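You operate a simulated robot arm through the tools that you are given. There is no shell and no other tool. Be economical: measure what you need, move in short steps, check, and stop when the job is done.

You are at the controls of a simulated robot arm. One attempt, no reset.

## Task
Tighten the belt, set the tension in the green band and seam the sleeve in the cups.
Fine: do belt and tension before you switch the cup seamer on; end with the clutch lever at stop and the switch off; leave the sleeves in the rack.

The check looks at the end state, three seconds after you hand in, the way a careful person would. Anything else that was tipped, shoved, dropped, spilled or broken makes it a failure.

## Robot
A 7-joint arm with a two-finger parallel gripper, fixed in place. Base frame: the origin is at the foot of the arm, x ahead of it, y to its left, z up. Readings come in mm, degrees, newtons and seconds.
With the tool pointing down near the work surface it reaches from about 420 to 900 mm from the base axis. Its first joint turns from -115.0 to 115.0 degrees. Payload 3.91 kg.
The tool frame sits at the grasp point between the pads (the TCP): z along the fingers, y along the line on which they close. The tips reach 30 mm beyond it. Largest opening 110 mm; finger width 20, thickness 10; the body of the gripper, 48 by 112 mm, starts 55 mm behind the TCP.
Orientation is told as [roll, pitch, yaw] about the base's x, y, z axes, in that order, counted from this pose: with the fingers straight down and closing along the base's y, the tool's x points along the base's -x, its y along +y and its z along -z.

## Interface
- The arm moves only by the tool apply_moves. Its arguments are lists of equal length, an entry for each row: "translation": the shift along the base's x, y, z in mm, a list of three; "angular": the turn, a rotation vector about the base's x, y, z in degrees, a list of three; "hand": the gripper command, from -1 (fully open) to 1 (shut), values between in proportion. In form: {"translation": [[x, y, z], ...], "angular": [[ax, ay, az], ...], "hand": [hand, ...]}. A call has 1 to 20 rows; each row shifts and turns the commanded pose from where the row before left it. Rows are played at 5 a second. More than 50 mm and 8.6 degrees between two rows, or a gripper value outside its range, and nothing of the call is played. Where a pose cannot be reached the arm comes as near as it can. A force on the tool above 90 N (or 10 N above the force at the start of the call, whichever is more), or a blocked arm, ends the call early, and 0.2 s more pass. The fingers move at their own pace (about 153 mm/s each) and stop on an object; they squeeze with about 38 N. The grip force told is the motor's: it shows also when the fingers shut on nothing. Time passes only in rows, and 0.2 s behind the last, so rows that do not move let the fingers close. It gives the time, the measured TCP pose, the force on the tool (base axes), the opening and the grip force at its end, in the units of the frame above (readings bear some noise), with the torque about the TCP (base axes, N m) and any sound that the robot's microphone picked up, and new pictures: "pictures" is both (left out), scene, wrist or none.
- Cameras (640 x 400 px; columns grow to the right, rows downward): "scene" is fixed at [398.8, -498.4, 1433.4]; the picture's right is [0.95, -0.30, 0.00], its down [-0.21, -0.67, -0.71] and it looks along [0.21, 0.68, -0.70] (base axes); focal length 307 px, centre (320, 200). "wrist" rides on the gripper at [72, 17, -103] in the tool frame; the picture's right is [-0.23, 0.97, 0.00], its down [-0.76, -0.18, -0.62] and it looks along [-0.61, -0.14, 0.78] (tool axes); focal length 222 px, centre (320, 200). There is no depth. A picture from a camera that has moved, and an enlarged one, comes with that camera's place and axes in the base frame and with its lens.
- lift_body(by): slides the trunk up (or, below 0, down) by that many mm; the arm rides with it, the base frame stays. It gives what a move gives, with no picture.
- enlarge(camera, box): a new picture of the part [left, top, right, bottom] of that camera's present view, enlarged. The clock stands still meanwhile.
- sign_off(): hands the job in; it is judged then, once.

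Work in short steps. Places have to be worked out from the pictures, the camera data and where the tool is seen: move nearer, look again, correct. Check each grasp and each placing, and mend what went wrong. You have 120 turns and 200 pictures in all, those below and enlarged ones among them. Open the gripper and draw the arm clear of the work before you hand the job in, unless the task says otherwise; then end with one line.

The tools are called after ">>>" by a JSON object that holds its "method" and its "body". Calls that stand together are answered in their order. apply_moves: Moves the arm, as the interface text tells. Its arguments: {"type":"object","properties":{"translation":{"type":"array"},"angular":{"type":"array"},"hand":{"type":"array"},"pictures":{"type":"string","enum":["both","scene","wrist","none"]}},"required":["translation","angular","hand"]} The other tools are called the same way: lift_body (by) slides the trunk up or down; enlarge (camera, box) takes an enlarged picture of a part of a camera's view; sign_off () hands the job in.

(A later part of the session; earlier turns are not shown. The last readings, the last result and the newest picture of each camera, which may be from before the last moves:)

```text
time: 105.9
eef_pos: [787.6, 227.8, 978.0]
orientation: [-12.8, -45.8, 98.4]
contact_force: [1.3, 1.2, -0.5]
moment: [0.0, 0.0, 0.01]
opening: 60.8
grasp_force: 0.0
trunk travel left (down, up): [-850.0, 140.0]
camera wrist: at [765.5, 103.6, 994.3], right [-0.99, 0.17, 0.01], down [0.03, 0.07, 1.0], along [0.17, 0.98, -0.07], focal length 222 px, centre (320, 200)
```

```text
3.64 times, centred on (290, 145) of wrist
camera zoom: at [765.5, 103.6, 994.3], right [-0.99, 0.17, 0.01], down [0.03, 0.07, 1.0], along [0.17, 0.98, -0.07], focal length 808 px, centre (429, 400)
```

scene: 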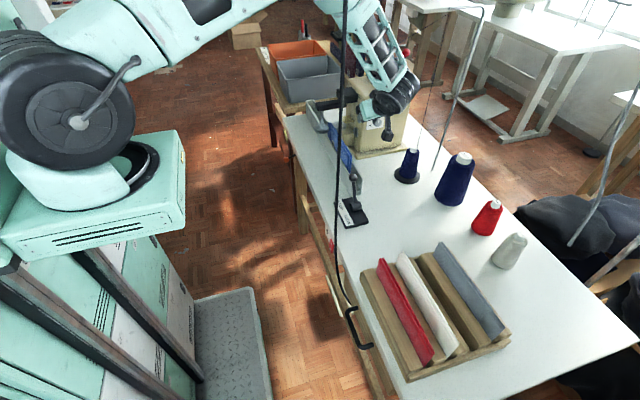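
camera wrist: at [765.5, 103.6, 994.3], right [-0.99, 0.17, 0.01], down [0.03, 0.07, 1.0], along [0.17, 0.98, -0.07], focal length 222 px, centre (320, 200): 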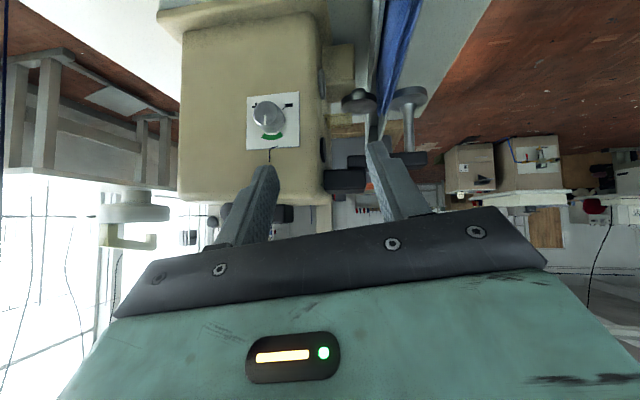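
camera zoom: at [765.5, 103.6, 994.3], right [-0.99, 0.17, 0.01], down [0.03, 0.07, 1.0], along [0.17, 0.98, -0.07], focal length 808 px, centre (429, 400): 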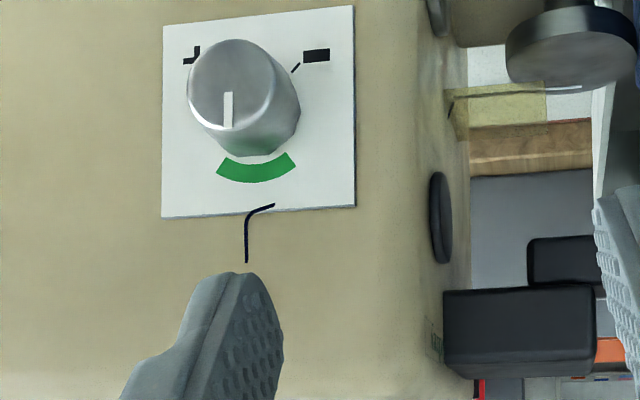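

Dial is set in the green. Now to the switch: untilt to vertical first while drawing back.

>>> {"method": "apply_moves", "body": {"translation": [[-10, 0, 10], [-15, 0, 10], [-20, 0, 10], [-20, 0, 10], [-20, 0, 5], [-20, 0, 0], [-20, 0, 0], [-20, 0, 0], [-20, 0, 0], [-20, 0, 0], [-15, 0, 0], [-15, 0, 0], [-15, 0, 0], [-15, 0, 0], [-15, 0, 0], [-10, 0, 0], [-10, 0, 0], [0, 0, 0]], "angular": [[0, 8, 0], [-7.8, 0, 0], [-7.8, 0, 0], [-7.8, 0, 0], [-7.8, 0, 0], [-7.8, 0, 0], [-7.8, 0, 0], [0, 0, -8], [0, 0, -8], [0, 0, -8], [0, 0, -8], [0, 0, -8], [0, 0, -8], [0, 0, -8], [0, 0, -8], [0, 0, -8], [0, 0, -8], [0, 0, -8]], "hand": [1, 1, 1, 1, 1, 1, 1, 1, 1, 1, 1, 1, 1, 1, 1, 1, 1, 1]}}

```text
time: 109.7
eef_pos: [516.5, 223.7, 1025.3]
orientation: [-1.0, 0.2, 0.6]
contact_force: [0.1, -0.6, 0.2]
moment: [0.01, 0.0, 0.01]
opening: 0.3
grasp_force: 37.8
trunk travel left (down, up): [-850.0, 140.0]
camera wrist: at [443.2, 240.8, 1128.3], right [0.22, 0.98, -0.02], down [0.77, -0.16, 0.62], along [0.61, -0.15, -0.78], focal length 222 px, centre (320, 200)
```

scene: 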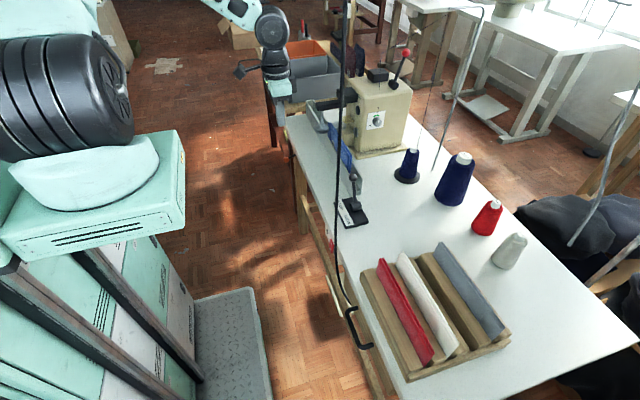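
wrist: 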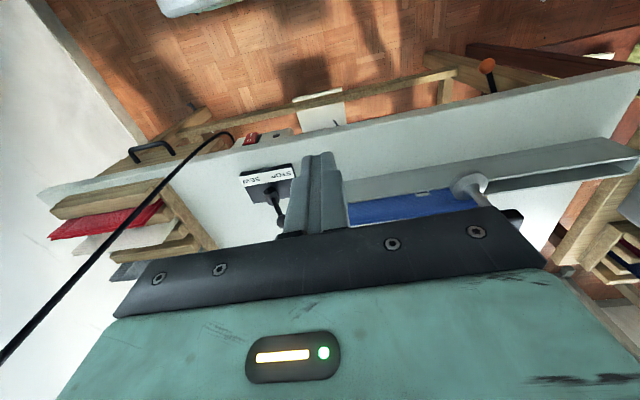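

Now lower the trunk 250 and pitch forward in front of the switch box, y≈40–100.

>>> {"method": "lift_body", "body": {"by": -250}}

>>> {"method": "apply_moves", "body": {"translation": [[0, -15, -5], [0, -15, -5], [0, -15, -5], [0, -15, -5], [0, -15, -5], [0, -15, -5]], "angular": [[0, -5, 0], [0, -5, 0], [0, -5, 0], [0, -5, 0], [0, -5, 0], [0, -5, 0]], "hand": [1, 1, 1, 1, 1, 1]}}

```text
time: 112.3
eef_pos: [515.8, 222.4, 773.0]
orientation: [-1.1, 0.3, 0.8]
contact_force: [-0.3, 0.1, 1.1]
moment: [0.02, -0.01, 0.01]
opening: 0.1
grasp_force: 37.8
trunk travel left (down, up): [-600.0, 390.0]
```

```text
time: 113.9
eef_pos: [538.8, 119.2, 758.0]
orientation: [2.6, -29.0, -7.8]
contact_force: [0.7, 0.1, 0.9]
moment: [-0.02, 0.0, -0.02]
opening: 0.2
grasp_force: 37.2
trunk travel left (down, up): [-600.0, 390.0]
stopped in row 6: the arm was blocked; the commanded pose is now the measured one
camera wrist: at [426.9, 145.2, 815.2], right [0.31, 0.94, 0.15], down [0.34, -0.25, 0.91], along [0.89, -0.23, -0.4], focal length 222 px, centre (320, 200)
```

scene: 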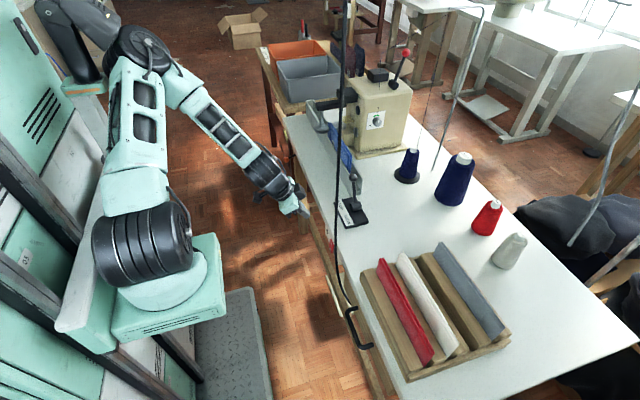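
wrist: 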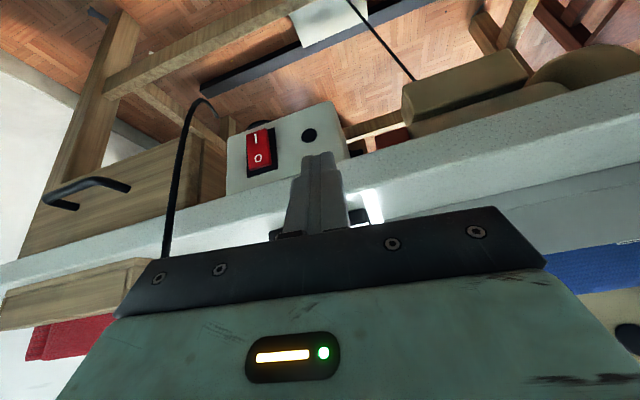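

Switch geometry is confirmed: rocker at ≈(606,38), I at z≈638, O at z≈669. The elbow folds out here; a higher trunk should unfold it, and a −30° pitch suffices to press. Raise trunk 340 and re-zero orientation to pitch −30.

>>> {"method": "lift_body", "body": {"by": 340}}

>>> {"method": "apply_moves", "body": {"translation": [[-8, -5, -5], [-8, -5, -5], [-8, -5, -5], [-8, -5, -5]], "angular": [[0, 0, 4], [0, 0, 4], [-1.3, 0, 0], [-1.3, 0, 0]], "hand": [1, 1, 1, 1]}}

```text
time: 117.2
eef_pos: [539.3, 118.4, 1098.6]
orientation: [2.5, -28.9, -7.7]
contact_force: [-0.2, -0.2, 0.6]
moment: [0.0, -0.02, 0.02]
opening: 0.1
grasp_force: 37.4
trunk travel left (down, up): [-940.0, 50.0]
```

```text
time: 118.2
eef_pos: [509.2, 96.2, 1080.1]
orientation: [-0.3, -29.0, 0.7]
contact_force: [0.7, -0.2, -0.5]
moment: [-0.02, 0.03, -0.01]
opening: 0.0
grasp_force: 38.6
trunk travel left (down, up): [-940.0, 50.0]
camera wrist: at [395.0, 110.5, 1135.8], right [0.19, 0.98, 0.11], down [0.37, -0.17, 0.91], along [0.91, -0.13, -0.39], focal length 222 px, centre (320, 200)
```

scene: 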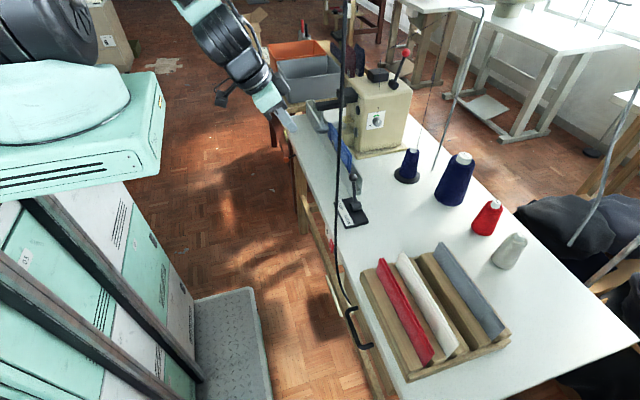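
wrist: 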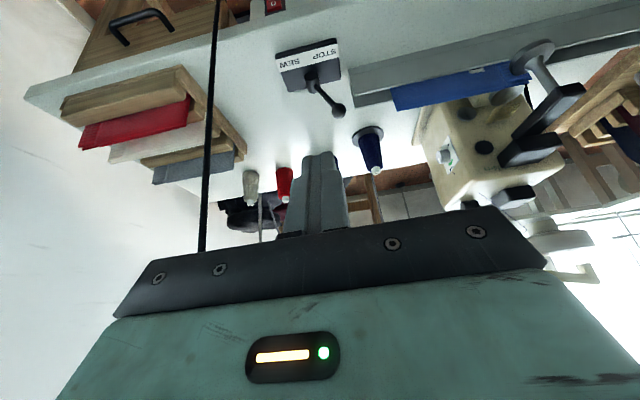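

Good posture. Descend with the arm in front of the edge toward z≈780 at y≈45.

>>> {"method": "apply_moves", "body": {"translation": [[0, -5, -25], [0, -5, -25], [0, -5, -25], [0, -5, -25], [0, -5, -25], [0, -5, -25], [0, -5, -25], [0, -5, -25], [0, -5, -25], [0, -5, -25], [0, 0, -25], [0, 0, -25]], "angular": [[0, 0, 0], [0, 0, 0], [0, 0, 0], [0, 0, 0], [0, 0, 0], [0, 0, 0], [0, 0, 0], [0, 0, 0], [0, 0, 0], [0, 0, 0], [0, 0, 0], [0, 0, 0]], "hand": [1, 1, 1, 1, 1, 1, 1, 1, 1, 1, 1, 1], "pictures": "scene"}}

```text
time: 120.8
eef_pos: [507.6, 50.9, 779.4]
orientation: [-0.6, -29.0, 1.9]
contact_force: [1.3, -1.1, -0.2]
moment: [-0.02, 0.0, -0.03]
opening: 0.2
grasp_force: 37.5
trunk travel left (down, up): [-940.0, 50.0]
```

scene: 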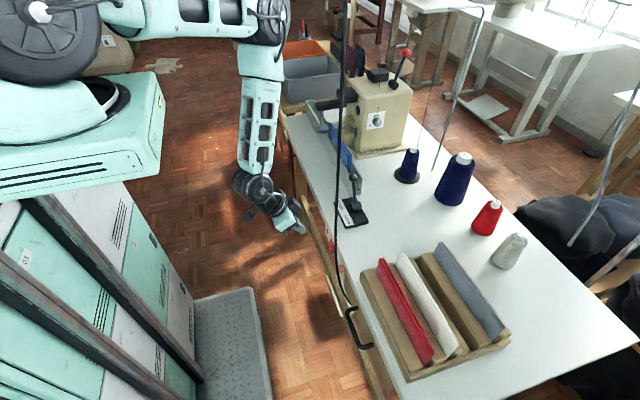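

Works well. Continue down to z≈661, y≈38, then view.

>>> {"method": "apply_moves", "body": {"translation": [[0, -3, -25], [5, -3, -25], [5, -3, -25], [5, -3, -25], [5, -1, -18]], "angular": [[0, 0, 0], [0, 0, 0], [0, 0, 0], [0, 0, 0], [0, 0, 0]], "hand": [1, 1, 1, 1, 1]}}

```text
time: 122.2
eef_pos: [561.2, 68.5, 684.4]
orientation: [2.5, -31.8, 0.1]
contact_force: [0.3, -0.6, -0.2]
moment: [0.0, 0.0, 0.02]
opening: 0.2
grasp_force: 37.7
trunk travel left (down, up): [-940.0, 50.0]
stopped in row 5: the arm was blocked; the commanded pose is now the measured one
camera wrist: at [443.6, 78.9, 734.4], right [0.17, 0.97, 0.15], down [0.32, -0.2, 0.92], along [0.93, -0.11, -0.35], focal length 222 px, centre (320, 200)
```

scene: 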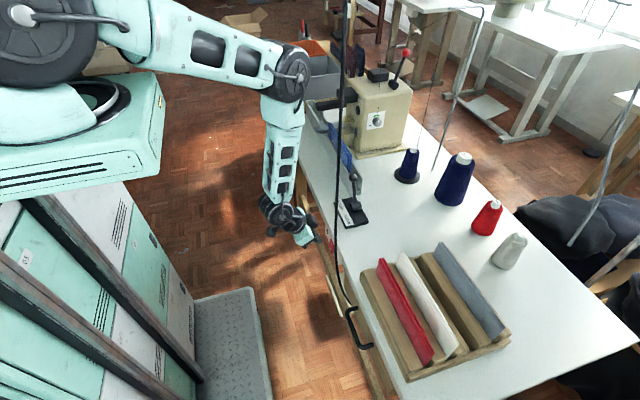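
wrist: 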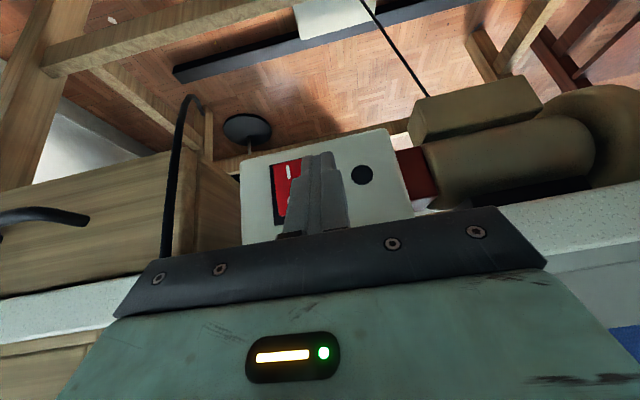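

Near the arm's lower limit here; I lower the trunk 60 mm to gain height range, then correct with the arm.

>>> {"method": "lift_body", "body": {"by": -60}}

>>> {"method": "apply_moves", "body": {"translation": [[-5, -5, 6], [-5, -6, 6], [-5, -6, 6], [0, -6, 6], [0, -6, 6]], "angular": [[0, 0, 0], [0, 0, 0], [0, 0, 0], [0, 0, 0], [0, 0, 0]], "hand": [1, 1, 1, 1, 1]}}

```text
time: 123.2
eef_pos: [560.2, 67.6, 624.5]
orientation: [2.3, -31.8, 0.3]
contact_force: [0.4, -1.0, 0.6]
moment: [0.03, 0.01, 0.0]
opening: 0.1
grasp_force: 37.2
trunk travel left (down, up): [-880.0, 110.0]
```

```text
time: 124.4
eef_pos: [541.0, 36.2, 652.6]
orientation: [2.3, -31.5, 0.3]
contact_force: [1.4, -0.1, -0.6]
moment: [-0.02, -0.02, -0.01]
opening: 0.1
grasp_force: 37.7
trunk travel left (down, up): [-880.0, 110.0]
camera wrist: at [424.6, 48.3, 702.7], right [0.17, 0.97, 0.15], down [0.33, -0.2, 0.92], along [0.93, -0.11, -0.35], focal length 222 px, centre (320, 200)
```

scene: 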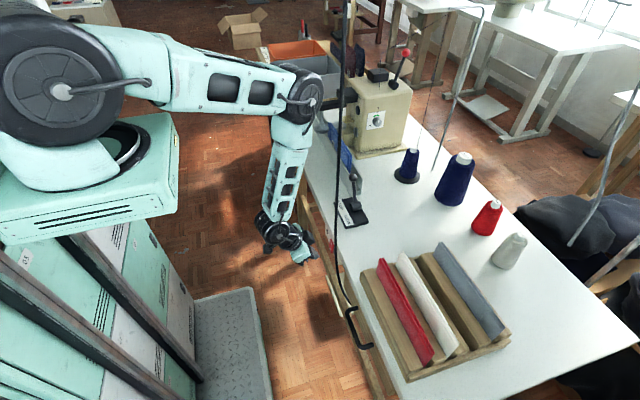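
wrist: 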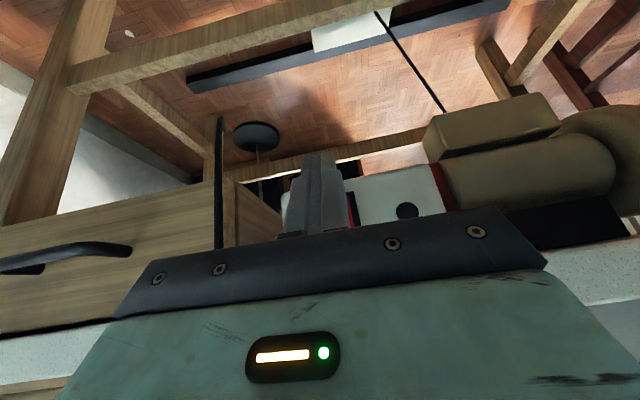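

Tracking is good. Aim at the I half (contact z≈641): raise 8 mm, shift y +4, and advance to just before contact.

>>> {"method": "apply_moves", "body": {"translation": [[5, 2, 4], [8, 2, 4], [8, 0, 0], [8, 0, 0], [5, 0, 0]], "angular": [[0, 0, 0], [0, 0, 0], [0, 0, 0], [0, 0, 0], [0, 0, 0]], "hand": [1, 1, 1, 1, 1], "pictures": "wrist"}}

```text
time: 125.6
eef_pos: [574.8, 41.5, 660.6]
orientation: [2.2, -31.5, 0.4]
contact_force: [-0.1, 0.4, 0.2]
moment: [-0.01, 0.03, -0.04]
opening: 0.0
grasp_force: 37.2
trunk travel left (down, up): [-880.0, 110.0]
camera wrist: at [459.0, 52.9, 711.3], right [0.17, 0.97, 0.15], down [0.33, -0.2, 0.92], along [0.93, -0.11, -0.35], focal length 222 px, centre (320, 200)
```

wrist: 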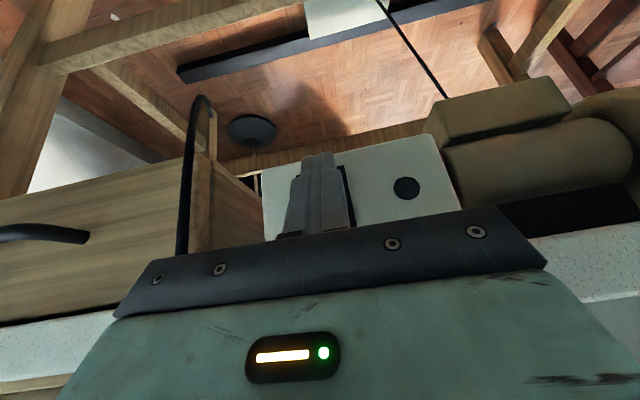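

Fingers cover the switch. Raise 5 mm, nudge y +2, then press forward slowly.

>>> {"method": "apply_moves", "body": {"translation": [[0, 2, 5], [3, 0, 0], [3, 0, 0], [3, 0, 0], [3, 0, 0]], "angular": [[0, 0, 0], [0, 0, 0], [0, 0, 0], [0, 0, 0], [0, 0, 0]], "hand": [1, 1, 1, 1, 1], "pictures": "none"}}

```text
time: 126.8
eef_pos: [579.4, 43.2, 663.3]
orientation: [2.0, -30.7, 0.5]
contact_force: [-39.8, 1.2, 10.3]
moment: [0.18, 0.6, 0.01]
opening: 0.1
grasp_force: 37.5
trunk travel left (down, up): [-880.0, 110.0]
```

Contact with 40 N. Back off and look at the rocker's state.

>>> {"method": "apply_moves", "body": {"translation": [[-12, 0, 0], [-12, 10, 0], [-12, 15, 0], [0, 20, 0], [0, 15, 0]], "angular": [[0, 0, 0], [0, 0, 0], [0, 0, 0], [0, 0, 0], [0, 0, 0]], "hand": [1, 1, 1, 1, 1], "pictures": "wrist"}}

>>> {"method": "enlarge", "body": {"camera": "wrist", "box": [200, 120, 400, 245]}}

```text
time: 128.0
eef_pos: [553.1, 103.7, 665.6]
orientation: [2.1, -31.5, 0.5]
contact_force: [0.1, 0.1, 0.5]
moment: [0.0, 0.0, 0.02]
opening: 0.0
grasp_force: 37.8
trunk travel left (down, up): [-880.0, 110.0]
camera wrist: at [435.9, 115.3, 716.0], right [0.17, 0.97, 0.15], down [0.33, -0.2, 0.92], along [0.93, -0.11, -0.35], focal length 222 px, centre (320, 200)
```

wrist: 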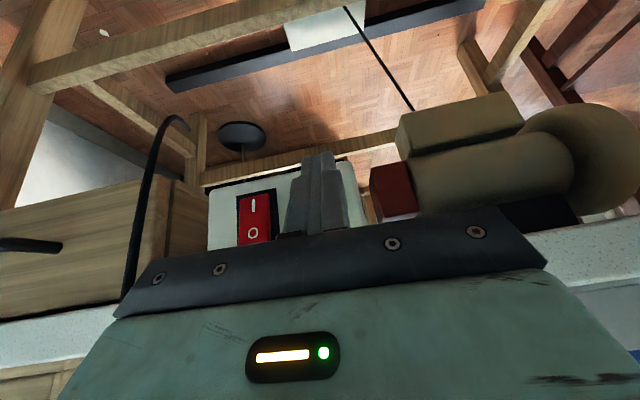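

```text
3.20 times, centred on (300, 182) of wrist
camera zoom: at [435.9, 115.3, 716.0], right [0.17, 0.97, 0.15], down [0.33, -0.2, 0.92], along [0.93, -0.11, -0.35], focal length 711 px, centre (384, 256)
```

zoom: 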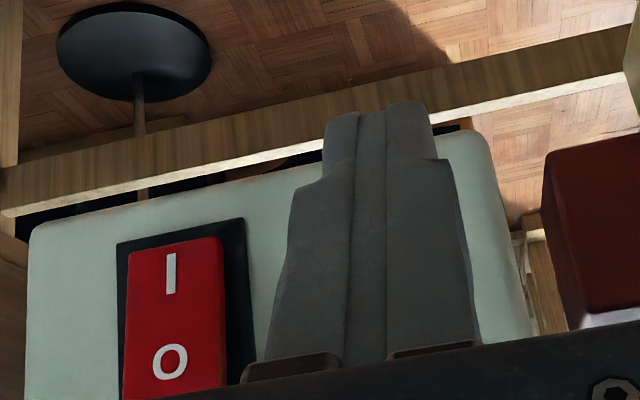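

The rocker spans z≈640–677 at y≈40; my contact (z≈642) was at its very lower rim and no sound came. Repeat with contact at z≈650.

>>> {"method": "apply_moves", "body": {"translation": [[0, -20, 3], [0, -20, 3], [8, -22, 0], [8, -1, 0], [5, 0, 0], [4, 0, 0], [3, 0, 0], [3, 0, 0], [3, 0, 0]], "angular": [[0, 0, 0], [0, 0, 0], [0, 0, 0], [0, 0, 0], [0, 0, 0], [0, 0, 0], [0, 0, 0], [0, 0, 0], [0, 0, 0]], "hand": [1, 1, 1, 1, 1, 1, 1, 1, 1], "pictures": "none"}}

```text
time: 130.0
eef_pos: [580.4, 39.2, 669.7]
orientation: [2.1, -31.0, 0.4]
contact_force: [-33.7, 0.0, 8.9]
moment: [0.09, 0.49, -0.02]
opening: 0.0
grasp_force: 37.7
trunk travel left (down, up): [-880.0, 110.0]
```

34 N, no sound yet. Press a bit harder (+6 mm commanded), then release and compare.

>>> {"method": "apply_moves", "body": {"translation": [[3, 0, 0], [3, 0, 0], [0, 0, 0]], "angular": [[0, 0, 0], [0, 0, 0], [0, 0, 0]], "hand": [1, 1, 1], "pictures": "none"}}

>>> {"method": "apply_moves", "body": {"translation": [[-14, 0, 0], [-12, 10, 0], [-12, 15, 0], [0, 20, 0], [0, 17, 0]], "angular": [[0, 0, 0], [0, 0, 0], [0, 0, 0], [0, 0, 0], [0, 0, 0]], "hand": [1, 1, 1, 1, 1], "pictures": "none"}}

>>> {"method": "enlarge", "body": {"camera": "wrist", "box": [190, 150, 310, 245]}}

```text
time: 130.8
eef_pos: [580.5, 40.1, 667.7]
orientation: [2.0, -30.3, 0.6]
contact_force: [-61.7, 8.5, 19.5]
moment: [0.17, 0.82, 0.25]
opening: 0.0
grasp_force: 37.4
trunk travel left (down, up): [-880.0, 110.0]
```

```text
time: 132.0
eef_pos: [553.8, 101.1, 670.1]
orientation: [2.3, -31.5, 0.5]
contact_force: [-0.6, -0.3, 0.0]
moment: [-0.01, -0.02, 0.02]
opening: 0.0
grasp_force: 37.9
trunk travel left (down, up): [-880.0, 110.0]
```

```text
4.21 times, centred on (250, 198) of wrist
camera zoom: at [437.2, 112.9, 720.6], right [0.17, 0.97, 0.15], down [0.33, -0.2, 0.92], along [0.93, -0.11, -0.35], focal length 935 px, centre (615, 210)
```

zoom: 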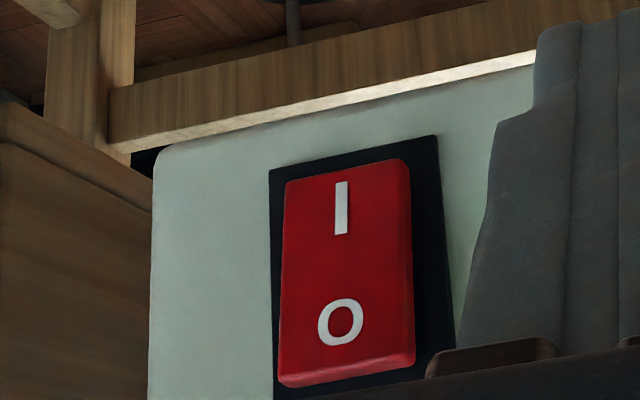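

The O end now stands proud with the I end flush, so the switch appears ON. Next the clutch lever: ball ≈(688,117,857), leaning to +y (STOP); SEW is toward −y. I retreat, rise and untilt.

>>> {"method": "apply_moves", "body": {"translation": [[-12, 0, 5], [-12, 0, 20], [-12, 0, 25], [-5, 0, 25], [0, 0, 25], [0, 0, 25], [0, 3, 25], [0, 3, 25], [0, 3, 25], [0, 3, 25], [0, 3, 25], [0, 3, 25], [0, 3, 25], [0, 3, 15]], "angular": [[0, 0, 0], [0, 0, 0], [0, 0, 0], [0, 0, 0], [0, 0, 0], [0, 0, 0], [0, 0, 0], [0, 0, 0], [0, 5, 0], [0, 5, 0], [0, 5, 0], [0, 5, 0], [0, 5, 0], [0, 6, 0]], "hand": [1, 1, 1, 1, 1, 1, 1, 1, 1, 1, 1, 1, 1, 1]}}

```text
time: 135.0
eef_pos: [512.7, 125.9, 986.4]
orientation: [2.4, -0.5, 0.5]
contact_force: [0.4, -0.2, 0.7]
moment: [0.02, 0.01, 0.0]
opening: 0.0
grasp_force: 37.3
trunk travel left (down, up): [-880.0, 110.0]
camera wrist: at [438.9, 137.6, 1089.9], right [0.22, 0.97, 0.04], down [0.76, -0.2, 0.62], along [0.61, -0.1, -0.78], focal length 222 px, centre (320, 200)
```

scene: 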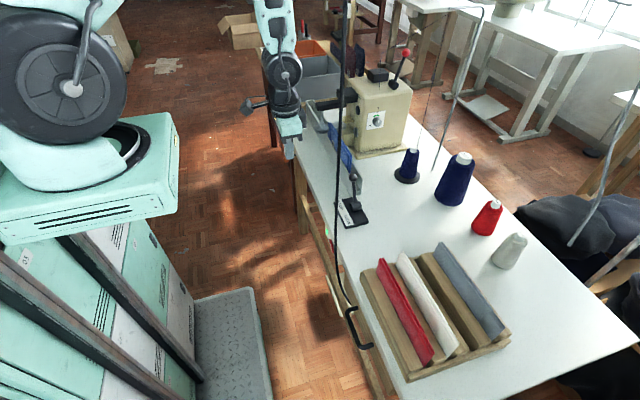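
wrist: 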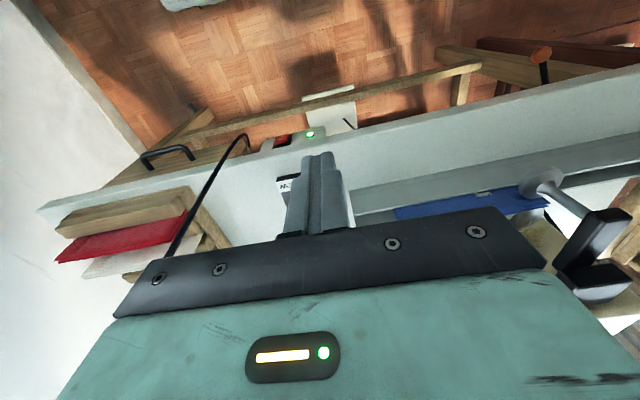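

The lamp on the switch box glows green: power is on. Move over to y≈165 beside the lever ball, still high, and look.

>>> {"method": "apply_moves", "body": {"translation": [[25, 6, 0], [25, 6, 0], [25, 6, 0], [25, 6, 0], [25, 6, -10], [25, 6, -10], [20, 4, -10], [0, 0, -10]], "angular": [[-1, 0, 0], [-1, 0, 0], [0, 0, 0], [0, 0, 0], [0, 0, 0], [0, 0, 0], [0, 0, 0], [0, 0, 0]], "hand": [1, 1, 1, 1, 1, 1, 1, 1]}}

```text
time: 136.8
eef_pos: [683.3, 166.4, 944.4]
orientation: [0.4, -0.4, 0.4]
contact_force: [0.0, 0.0, -0.3]
moment: [-0.04, 0.0, -0.01]
opening: 0.0
grasp_force: 37.8
trunk travel left (down, up): [-880.0, 110.0]
camera wrist: at [608.8, 180.9, 1047.5], right [0.22, 0.98, 0.01], down [0.76, -0.18, 0.63], along [0.61, -0.13, -0.78], focal length 222 px, centre (320, 200)
```

scene: 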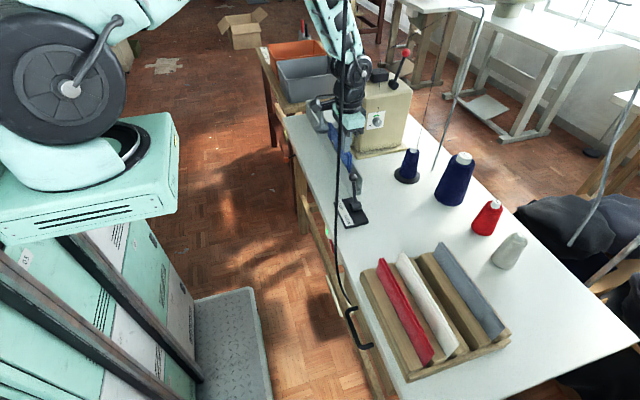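
wrist: 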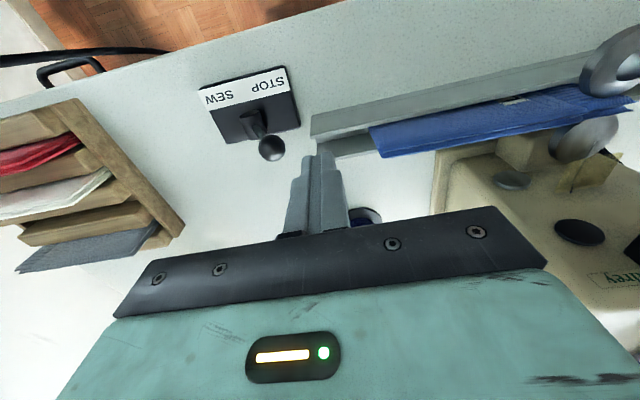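

Ball confirmed at (687,118,857). Descend at y≈152 to z≈868, then push −y in small steps.

>>> {"method": "apply_moves", "body": {"translation": [[2, -4, -20], [2, -5, -20], [0, -5, -20], [0, 0, -16]], "angular": [[0, 0, 0], [0, 0, 0], [0, 0, 0], [0, 0, 0]], "hand": [1, 1, 1, 1], "pictures": "wrist"}}

>>> {"method": "apply_moves", "body": {"translation": [[0, -10, 0], [0, -10, 0], [0, -10, 2], [0, -10, 2]], "angular": [[0, 0, 0], [0, 0, 0], [0, 0, 0], [0, 0, 0]], "hand": [1, 1, 1, 1], "pictures": "wrist"}}

```text
time: 137.8
eef_pos: [686.4, 150.7, 869.9]
orientation: [0.4, -0.4, 0.3]
contact_force: [0.0, -0.3, 0.2]
moment: [0.01, -0.02, -0.01]
opening: 0.0
grasp_force: 37.8
trunk travel left (down, up): [-880.0, 110.0]
camera wrist: at [612.5, 166.3, 972.1], right [0.22, 0.98, 0.01], down [0.76, -0.18, 0.63], along [0.61, -0.13, -0.78], focal length 222 px, centre (320, 200)
```

wrist: 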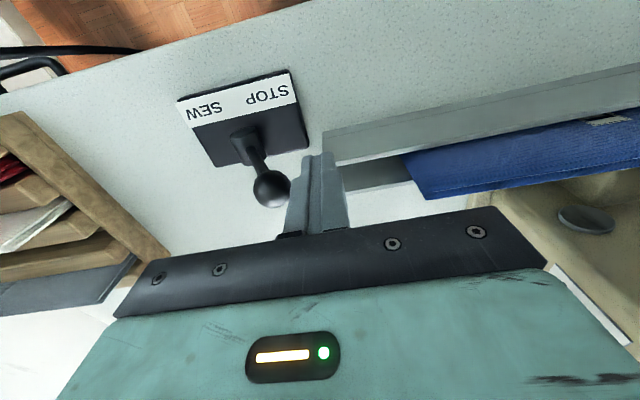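

```text
time: 138.8
eef_pos: [686.3, 112.6, 874.3]
orientation: [0.2, -0.3, 0.4]
contact_force: [-0.4, 0.0, 0.8]
moment: [-0.04, 0.01, -0.02]
opening: 0.0
grasp_force: 37.4
trunk travel left (down, up): [-880.0, 110.0]
camera wrist: at [612.2, 126.8, 977.1], right [0.22, 0.98, 0.01], down [0.76, -0.18, 0.63], along [0.61, -0.13, -0.78], focal length 222 px, centre (320, 200)
```

wrist: 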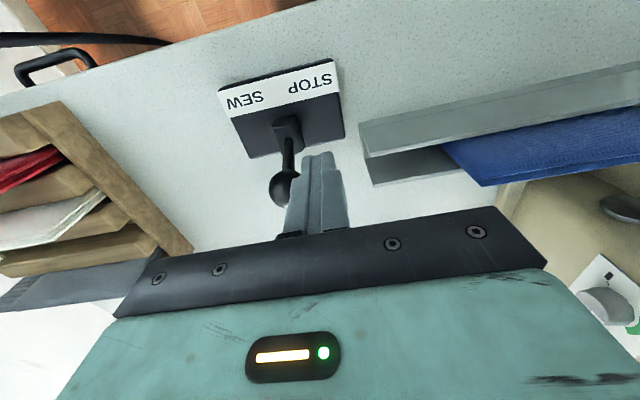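

The lever is moving (now near upright). Continue toward SEW.

>>> {"method": "apply_moves", "body": {"translation": [[0, -10, 0], [0, -10, -2], [0, -8, -2], [0, -6, 0]], "angular": [[0, 0, 0], [0, 0, 0], [0, 0, 0], [0, 0, 0]], "hand": [1, 1, 1, 1]}}

```text
time: 139.8
eef_pos: [685.5, 77.6, 870.2]
orientation: [0.4, -0.5, 0.5]
contact_force: [-1.0, 0.2, -0.2]
moment: [-0.02, 0.0, 0.01]
opening: 0.0
grasp_force: 37.3
trunk travel left (down, up): [-880.0, 110.0]
camera wrist: at [612.0, 93.1, 972.5], right [0.22, 0.98, 0.01], down [0.76, -0.18, 0.63], along [0.61, -0.13, -0.78], focal length 222 px, centre (320, 200)
```

scene: 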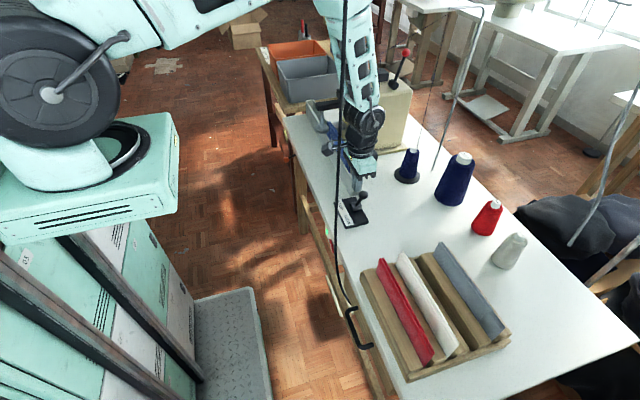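
wrist: 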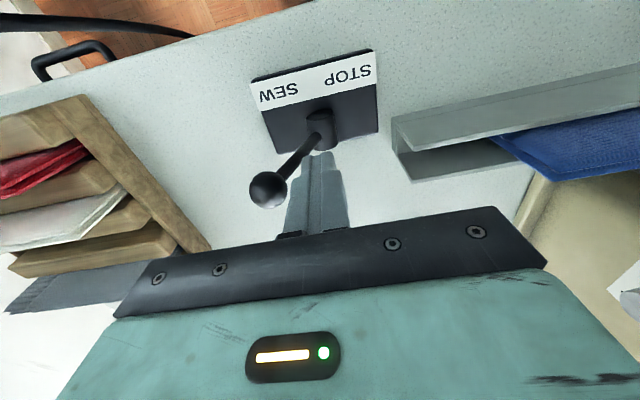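

The lever snapped to SEW (ball y≈43). Watch the sleeve and cups for a second.

>>> {"method": "apply_moves", "body": {"translation": [[0, 0, 0], [0, 0, 0], [0, 0, 0]], "angular": [[0, 0, 0], [0, 0, 0], [0, 0, 0]], "hand": [1, 1, 1], "pictures": "none"}}

>>> {"method": "enlarge", "body": {"camera": "scene", "box": [290, 90, 390, 190]}}

```text
time: 140.6
eef_pos: [686.3, 77.4, 870.0]
orientation: [0.4, -0.4, 0.5]
contact_force: [0.1, -0.5, -1.0]
moment: [-0.04, 0.02, 0.03]
opening: 0.0
grasp_force: 37.2
trunk travel left (down, up): [-880.0, 110.0]
```

```text
4.00 times, centred on (340, 140) of scene
camera zoom: at [398.8, -498.4, 1433.4], right [0.95, -0.3, 0.0], down [-0.21, -0.67, -0.71], along [0.21, 0.68, -0.7], focal length 1227 px, centre (240, 440)
```

zoom: 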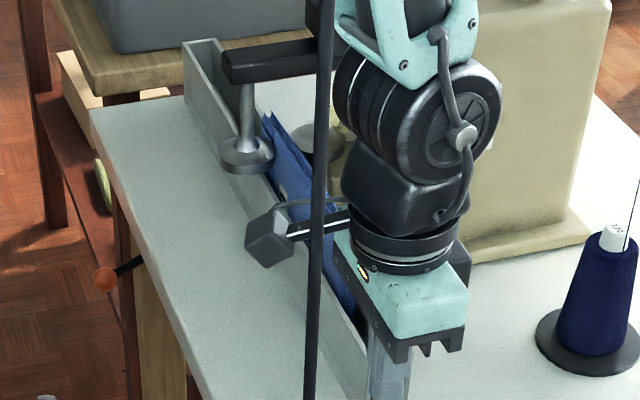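

The sleeve's tip may have moved slightly. Wait another second and compare.

>>> {"method": "apply_moves", "body": {"translation": [[0, 0, 0], [0, 0, 0], [0, 0, 0], [0, 0, 0]], "angular": [[0, 0, 0], [0, 0, 0], [0, 0, 0], [0, 0, 0]], "hand": [1, 1, 1, 1], "pictures": "none"}}

>>> {"method": "enlarge", "body": {"camera": "scene", "box": [290, 90, 390, 190]}}

```text
time: 141.6
eef_pos: [685.8, 77.8, 868.7]
orientation: [0.3, -0.5, 0.5]
contact_force: [-0.2, 0.3, 0.7]
moment: [-0.01, 0.04, 0.0]
opening: 0.1
grasp_force: 37.3
trunk travel left (down, up): [-880.0, 110.0]
```

```text
4.00 times, centred on (340, 140) of scene
camera zoom: at [398.8, -498.4, 1433.4], right [0.95, -0.3, 0.0], down [-0.21, -0.67, -0.71], along [0.21, 0.68, -0.7], focal length 1227 px, centre (240, 440)
```

zoom: 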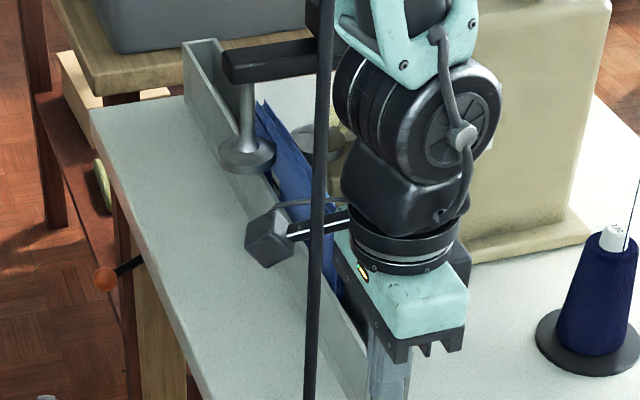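

The sleeve is feeding through the cups. Meanwhile I position the open fingers straddling the ball (keeping clear of the hanging cable at about (582,−45)).

>>> {"method": "apply_moves", "body": {"translation": [[0, 5, 20], [0, 0, 25], [0, -10, 15], [0, -15, 0], [0, -14, 0], [0, 0, -20], [0, 0, -20], [0, 0, -18]], "angular": [[0, 0, 0], [0, 0, 0], [0, 0, 0], [0, 0, 0], [0, 0, 0], [0, 0, 0], [0, 0, 0], [0, 0, 0]], "hand": [1, 1, -0.2, -0.2, -0.2, -0.2, -0.2, -0.2]}}

```text
time: 143.4
eef_pos: [686.4, 43.4, 872.2]
orientation: [0.3, -0.6, 0.4]
contact_force: [-0.1, -0.6, 0.3]
moment: [0.03, -0.02, -0.01]
opening: 66.0
grasp_force: 0.1
trunk travel left (down, up): [-880.0, 110.0]
camera wrist: at [611.5, 58.5, 974.3], right [0.22, 0.98, 0.01], down [0.76, -0.18, 0.63], along [0.61, -0.13, -0.78], focal length 222 px, centre (320, 200)
```

scene: 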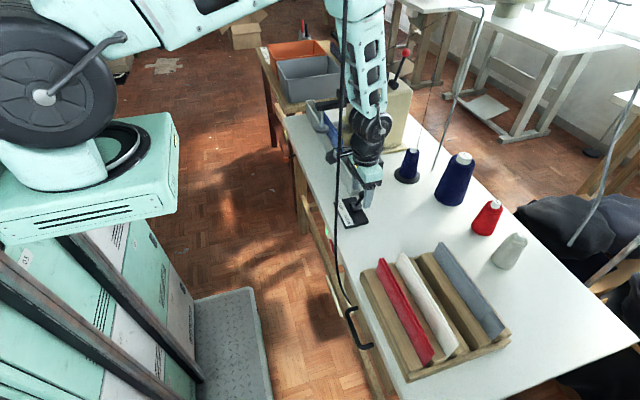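
wrist: 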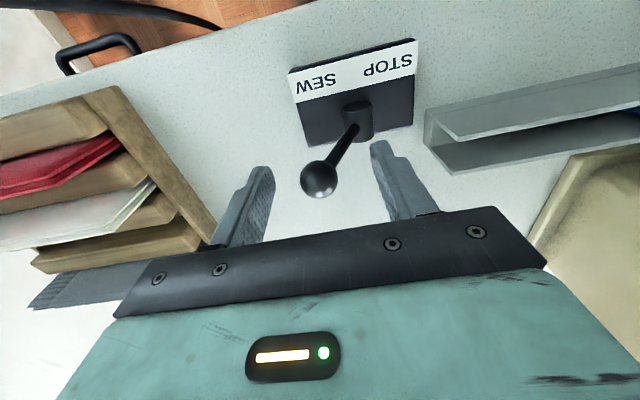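

Straddling the ball. Check the sleeve's progress.

>>> {"method": "enlarge", "body": {"camera": "scene", "box": [290, 80, 390, 180]}}

```text
4.00 times, centred on (340, 130) of scene
camera zoom: at [398.8, -498.4, 1433.4], right [0.95, -0.3, 0.0], down [-0.21, -0.67, -0.71], along [0.21, 0.68, -0.7], focal length 1227 px, centre (240, 480)
```

zoom: 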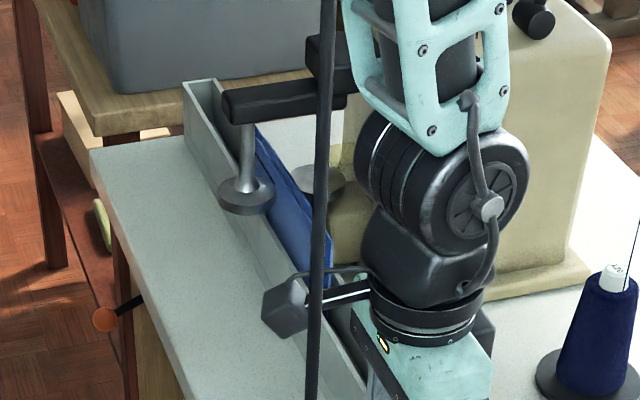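

It is roughly halfway. Wait ~2 s more and look.

>>> {"method": "apply_moves", "body": {"translation": [[0, 0, 0], [0, 0, 0], [0, 0, 0], [0, 0, 0], [0, 0, 0], [0, 0, 0], [0, 0, 0], [0, 0, 0]], "angular": [[0, 0, 0], [0, 0, 0], [0, 0, 0], [0, 0, 0], [0, 0, 0], [0, 0, 0], [0, 0, 0], [0, 0, 0]], "hand": [-0.2, -0.2, -0.2, -0.2, -0.2, -0.2, -0.2, -0.2], "pictures": "none"}}

>>> {"method": "enlarge", "body": {"camera": "scene", "box": [290, 80, 390, 180]}}

```text
time: 145.2
eef_pos: [685.2, 44.1, 871.7]
orientation: [0.3, -0.5, 0.4]
contact_force: [-0.3, -0.7, -0.7]
moment: [0.02, 0.02, 0.0]
opening: 65.9
grasp_force: 0.1
trunk travel left (down, up): [-880.0, 110.0]
```

```text
4.00 times, centred on (340, 130) of scene
camera zoom: at [398.8, -498.4, 1433.4], right [0.95, -0.3, 0.0], down [-0.21, -0.67, -0.71], along [0.21, 0.68, -0.7], focal length 1227 px, centre (240, 480)
```

zoom: 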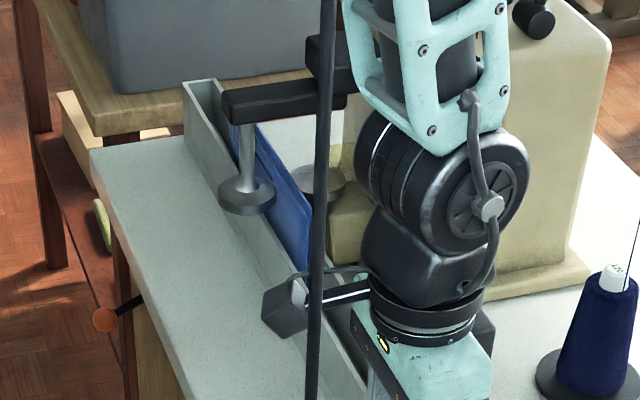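

Feeding at a steady rate; about 6 s remain. Wait 4 s.

>>> {"method": "apply_moves", "body": {"translation": [[0, 0, 0], [0, 0, 0], [0, 0, 0], [0, 0, 0], [0, 0, 0], [0, 0, 0], [0, 0, 0], [0, 0, 0], [0, 0, 0], [0, 0, 0], [0, 0, 0], [0, 0, 0], [0, 0, 0], [0, 0, 0], [0, 0, 0], [0, 0, 0], [0, 0, 0], [0, 0, 0], [0, 0, 0]], "angular": [[0, 0, 0], [0, 0, 0], [0, 0, 0], [0, 0, 0], [0, 0, 0], [0, 0, 0], [0, 0, 0], [0, 0, 0], [0, 0, 0], [0, 0, 0], [0, 0, 0], [0, 0, 0], [0, 0, 0], [0, 0, 0], [0, 0, 0], [0, 0, 0], [0, 0, 0], [0, 0, 0], [0, 0, 0]], "hand": [-0.2, -0.2, -0.2, -0.2, -0.2, -0.2, -0.2, -0.2, -0.2, -0.2, -0.2, -0.2, -0.2, -0.2, -0.2, -0.2, -0.2, -0.2, -0.2], "pictures": "none"}}

>>> {"method": "enlarge", "body": {"camera": "scene", "box": [290, 80, 390, 180]}}

```text
time: 149.2
eef_pos: [685.9, 42.7, 871.2]
orientation: [0.4, -0.5, 0.4]
contact_force: [0.9, 0.5, 0.1]
moment: [0.0, 0.02, 0.02]
opening: 65.9
grasp_force: 0.0
trunk travel left (down, up): [-880.0, 110.0]
```

```text
4.00 times, centred on (340, 130) of scene
camera zoom: at [398.8, -498.4, 1433.4], right [0.95, -0.3, 0.0], down [-0.21, -0.67, -0.71], along [0.21, 0.68, -0.7], focal length 1227 px, centre (240, 480)
```

zoom: 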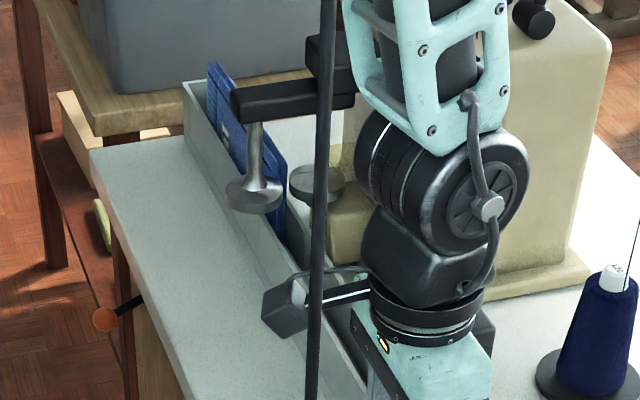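

Nearly through; the trailing end is just before the cup. Wait 1.4 s and look.

>>> {"method": "apply_moves", "body": {"translation": [[0, 0, 0], [0, 0, 0], [0, 0, 0], [0, 0, 0], [0, 0, 0], [0, 0, 0]], "angular": [[0, 0, 0], [0, 0, 0], [0, 0, 0], [0, 0, 0], [0, 0, 0], [0, 0, 0]], "hand": [-0.2, -0.2, -0.2, -0.2, -0.2, -0.2], "pictures": "none"}}

>>> {"method": "enlarge", "body": {"camera": "scene", "box": [290, 80, 390, 180]}}

```text
time: 150.6
eef_pos: [684.6, 44.0, 872.4]
orientation: [0.4, -0.5, 0.5]
contact_force: [0.1, -1.2, 0.8]
moment: [0.01, 0.02, 0.01]
opening: 66.2
grasp_force: 0.1
trunk travel left (down, up): [-880.0, 110.0]
```

```text
4.00 times, centred on (340, 130) of scene
camera zoom: at [398.8, -498.4, 1433.4], right [0.95, -0.3, 0.0], down [-0.21, -0.67, -0.71], along [0.21, 0.68, -0.7], focal length 1227 px, centre (240, 480)
```

zoom: 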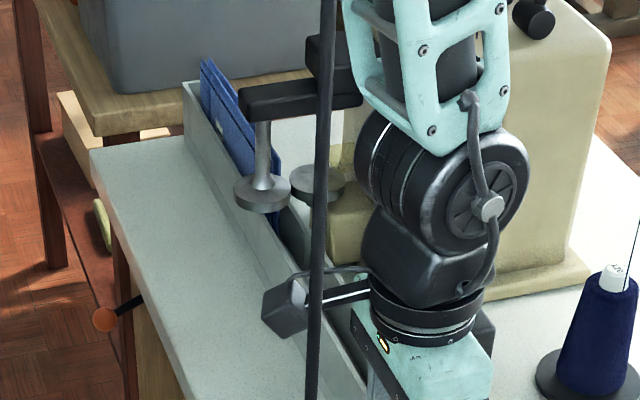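

Trailing edge is at the cups. One more second.

>>> {"method": "apply_moves", "body": {"translation": [[0, 0, 0], [0, 0, 0], [0, 0, 0], [0, 0, 0]], "angular": [[0, 0, 0], [0, 0, 0], [0, 0, 0], [0, 0, 0]], "hand": [-0.2, -0.2, -0.2, -0.2], "pictures": "none"}}

>>> {"method": "enlarge", "body": {"camera": "scene", "box": [300, 80, 360, 140]}}

```text
time: 151.6
eef_pos: [685.7, 43.7, 871.2]
orientation: [0.3, -0.5, 0.4]
contact_force: [0.5, 0.0, -0.6]
moment: [-0.02, 0.0, -0.01]
opening: 66.2
grasp_force: 0.1
trunk travel left (down, up): [-880.0, 110.0]
```

```text
6.67 times, centred on (330, 110) of scene
camera zoom: at [398.8, -498.4, 1433.4], right [0.95, -0.3, 0.0], down [-0.21, -0.67, -0.71], along [0.21, 0.68, -0.7], focal length 2046 px, centre (253, 800)
```

zoom: 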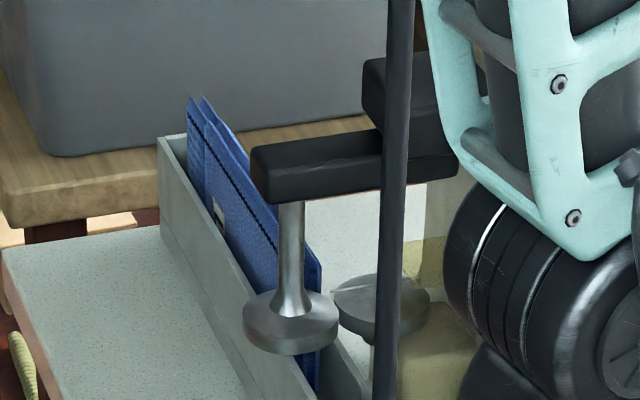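

A stitch line is visible along the sleeve top and the trailing end has reached/passed the cups. Check once more whether it still moves.

>>> {"method": "apply_moves", "body": {"translation": [[0, 0, 0], [0, 0, 0]], "angular": [[0, 0, 0], [0, 0, 0]], "hand": [-0.2, -0.2], "pictures": "none"}}

>>> {"method": "enlarge", "body": {"camera": "scene", "box": [300, 80, 360, 140]}}

```text
time: 152.2
eef_pos: [685.3, 42.3, 871.1]
orientation: [0.3, -0.5, 0.4]
contact_force: [0.0, -0.5, 0.4]
moment: [0.02, 0.03, 0.01]
opening: 66.1
grasp_force: 0.1
trunk travel left (down, up): [-880.0, 110.0]
```

```text
6.67 times, centred on (330, 110) of scene
camera zoom: at [398.8, -498.4, 1433.4], right [0.95, -0.3, 0.0], down [-0.21, -0.67, -0.71], along [0.21, 0.68, -0.7], focal length 2046 px, centre (253, 800)
```

zoom: 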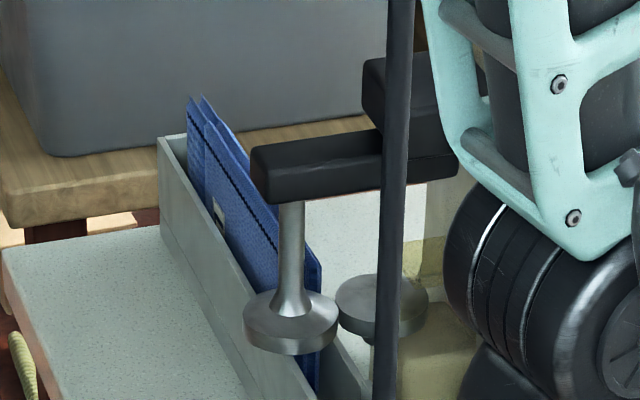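

The sleeve has left the cups and stopped; the seam is finished. Pull the lever back to STOP (+y).

>>> {"method": "apply_moves", "body": {"translation": [[0, 12, 0], [0, 12, 0], [0, 12, 0], [0, 12, 0], [0, 12, 0], [0, 12, 0], [0, 12, 0], [0, 10, 0]], "angular": [[0, 0, 0], [0, 0, 0], [0, 0, 0], [0, 0, 0], [0, 0, 0], [0, 0, 0], [0, 0, 0], [0, 0, 0]], "hand": [-0.2, -0.2, -0.2, -0.2, -0.2, -0.2, -0.2, -0.2], "pictures": "wrist"}}

```text
time: 154.0
eef_pos: [687.4, 137.9, 872.1]
orientation: [0.3, -0.6, 0.3]
contact_force: [0.0, -1.5, 0.7]
moment: [-0.06, 0.01, 0.01]
opening: 66.6
grasp_force: 0.8
trunk travel left (down, up): [-880.0, 110.0]
camera wrist: at [613.0, 153.4, 974.8], right [0.22, 0.98, 0.01], down [0.76, -0.18, 0.63], along [0.61, -0.13, -0.78], focal length 222 px, centre (320, 200)
```

wrist: 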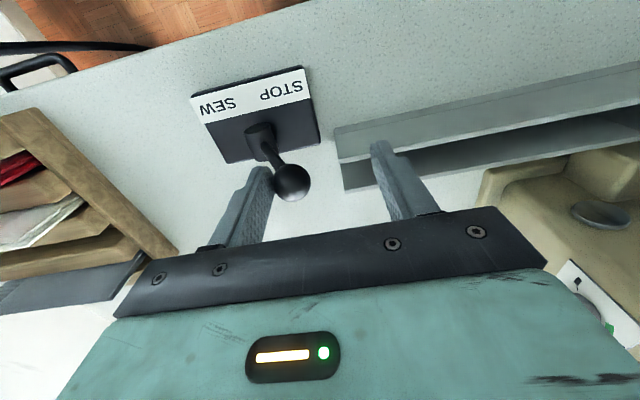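

Ball at y≈119.5, its original STOP place. Nudge 4 mm to confirm the stop, then lift away.

>>> {"method": "apply_moves", "body": {"translation": [[0, 4, 0], [0, 0, 0]], "angular": [[0, 0, 0], [0, 0, 0]], "hand": [-0.2, -0.2], "pictures": "none"}}

>>> {"method": "apply_moves", "body": {"translation": [[0, -8, 5], [0, 0, 25], [0, 0, 25], [0, 0, 25], [-10, 0, 25], [-25, 0, 10], [-25, -4, 0], [-25, -4, 0], [-25, -4, 0], [-25, -4, 0], [-25, -4, 0], [-15, 0, 0]], "angular": [[0, 0, 0], [0, 0, 0], [0, 0, 0], [0, 0, 0], [0, 0, 0], [0, 0, 0], [0, -5, 0], [0, -5, 0], [0, -5, 0], [0, -5, 0], [0, -5, 0], [0, -5, 0]], "hand": [-0.2, -0.2, -0.2, -0.2, -0.2, 1, 1, 1, 1, 1, 1, 1]}}

```text
time: 154.6
eef_pos: [686.6, 141.5, 871.5]
orientation: [0.3, -0.5, 0.3]
contact_force: [-1.5, -10.5, 4.0]
moment: [-0.35, 0.11, -0.08]
opening: 70.9
grasp_force: 5.6
trunk travel left (down, up): [-880.0, 110.0]
```

```text
time: 157.2
eef_pos: [513.2, 112.3, 986.3]
orientation: [0.1, -30.7, 0.4]
contact_force: [0.7, 0.1, -0.4]
moment: [0.0, 0.02, 0.01]
opening: 0.1
grasp_force: 37.7
trunk travel left (down, up): [-880.0, 110.0]
camera wrist: at [397.4, 128.1, 1038.8], right [0.19, 0.98, 0.12], down [0.34, -0.18, 0.92], along [0.92, -0.13, -0.36], focal length 222 px, centre (320, 200)
```

scene: 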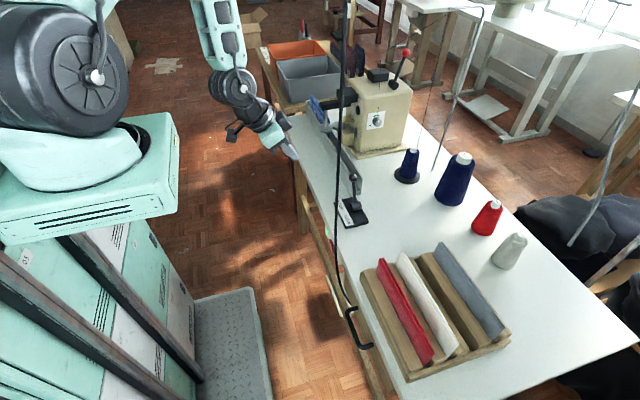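
wrist: 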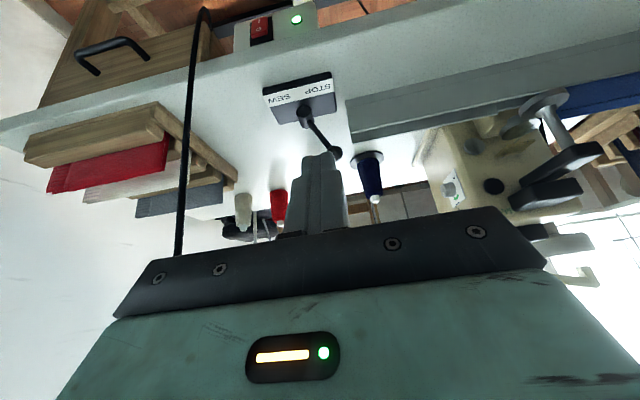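

STOP confirmed firm. Now switch off: descend in front of the switch to z≈689 for the O half.

>>> {"method": "apply_moves", "body": {"translation": [[0, -6, -25], [0, -6, -25], [0, -6, -25], [0, -6, -25], [0, -6, -25], [0, -6, -25], [0, -6, -25], [0, -6, -25], [3, -6, -25], [5, -6, -25], [5, -6, -25], [5, -6, -22]], "angular": [[0, 0, 0], [0, 0, 0], [0, 0, 0], [0, 0, 0], [0, 0, 0], [0, 0, 0], [0, 0, 0], [0, 0, 0], [0, 0, 0], [0, 0, 0], [0, 0, 0], [0, 0, 0]], "hand": [1, 1, 1, 1, 1, 1, 1, 1, 1, 1, 1, 1]}}

```text
time: 159.8
eef_pos: [528.5, 40.7, 687.3]
orientation: [0.1, -30.6, 0.5]
contact_force: [0.8, 0.3, 0.0]
moment: [-0.01, 0.01, -0.01]
opening: 0.0
grasp_force: 37.7
trunk travel left (down, up): [-880.0, 110.0]
camera wrist: at [412.4, 56.8, 739.9], right [0.19, 0.98, 0.12], down [0.34, -0.18, 0.92], along [0.92, -0.13, -0.37], focal length 222 px, centre (320, 200)
```

scene: 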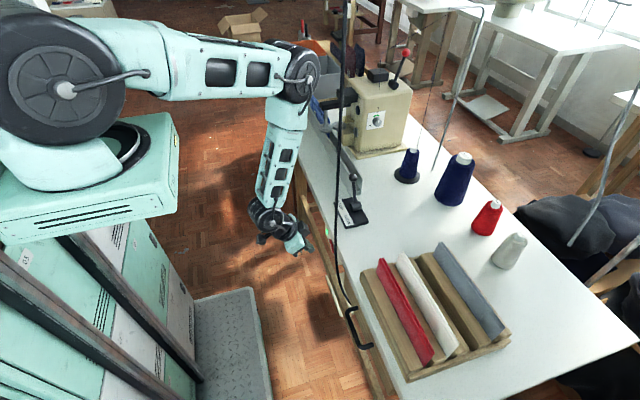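
wrist: 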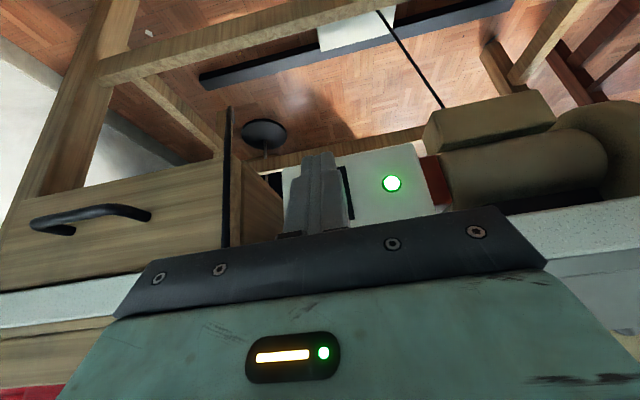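

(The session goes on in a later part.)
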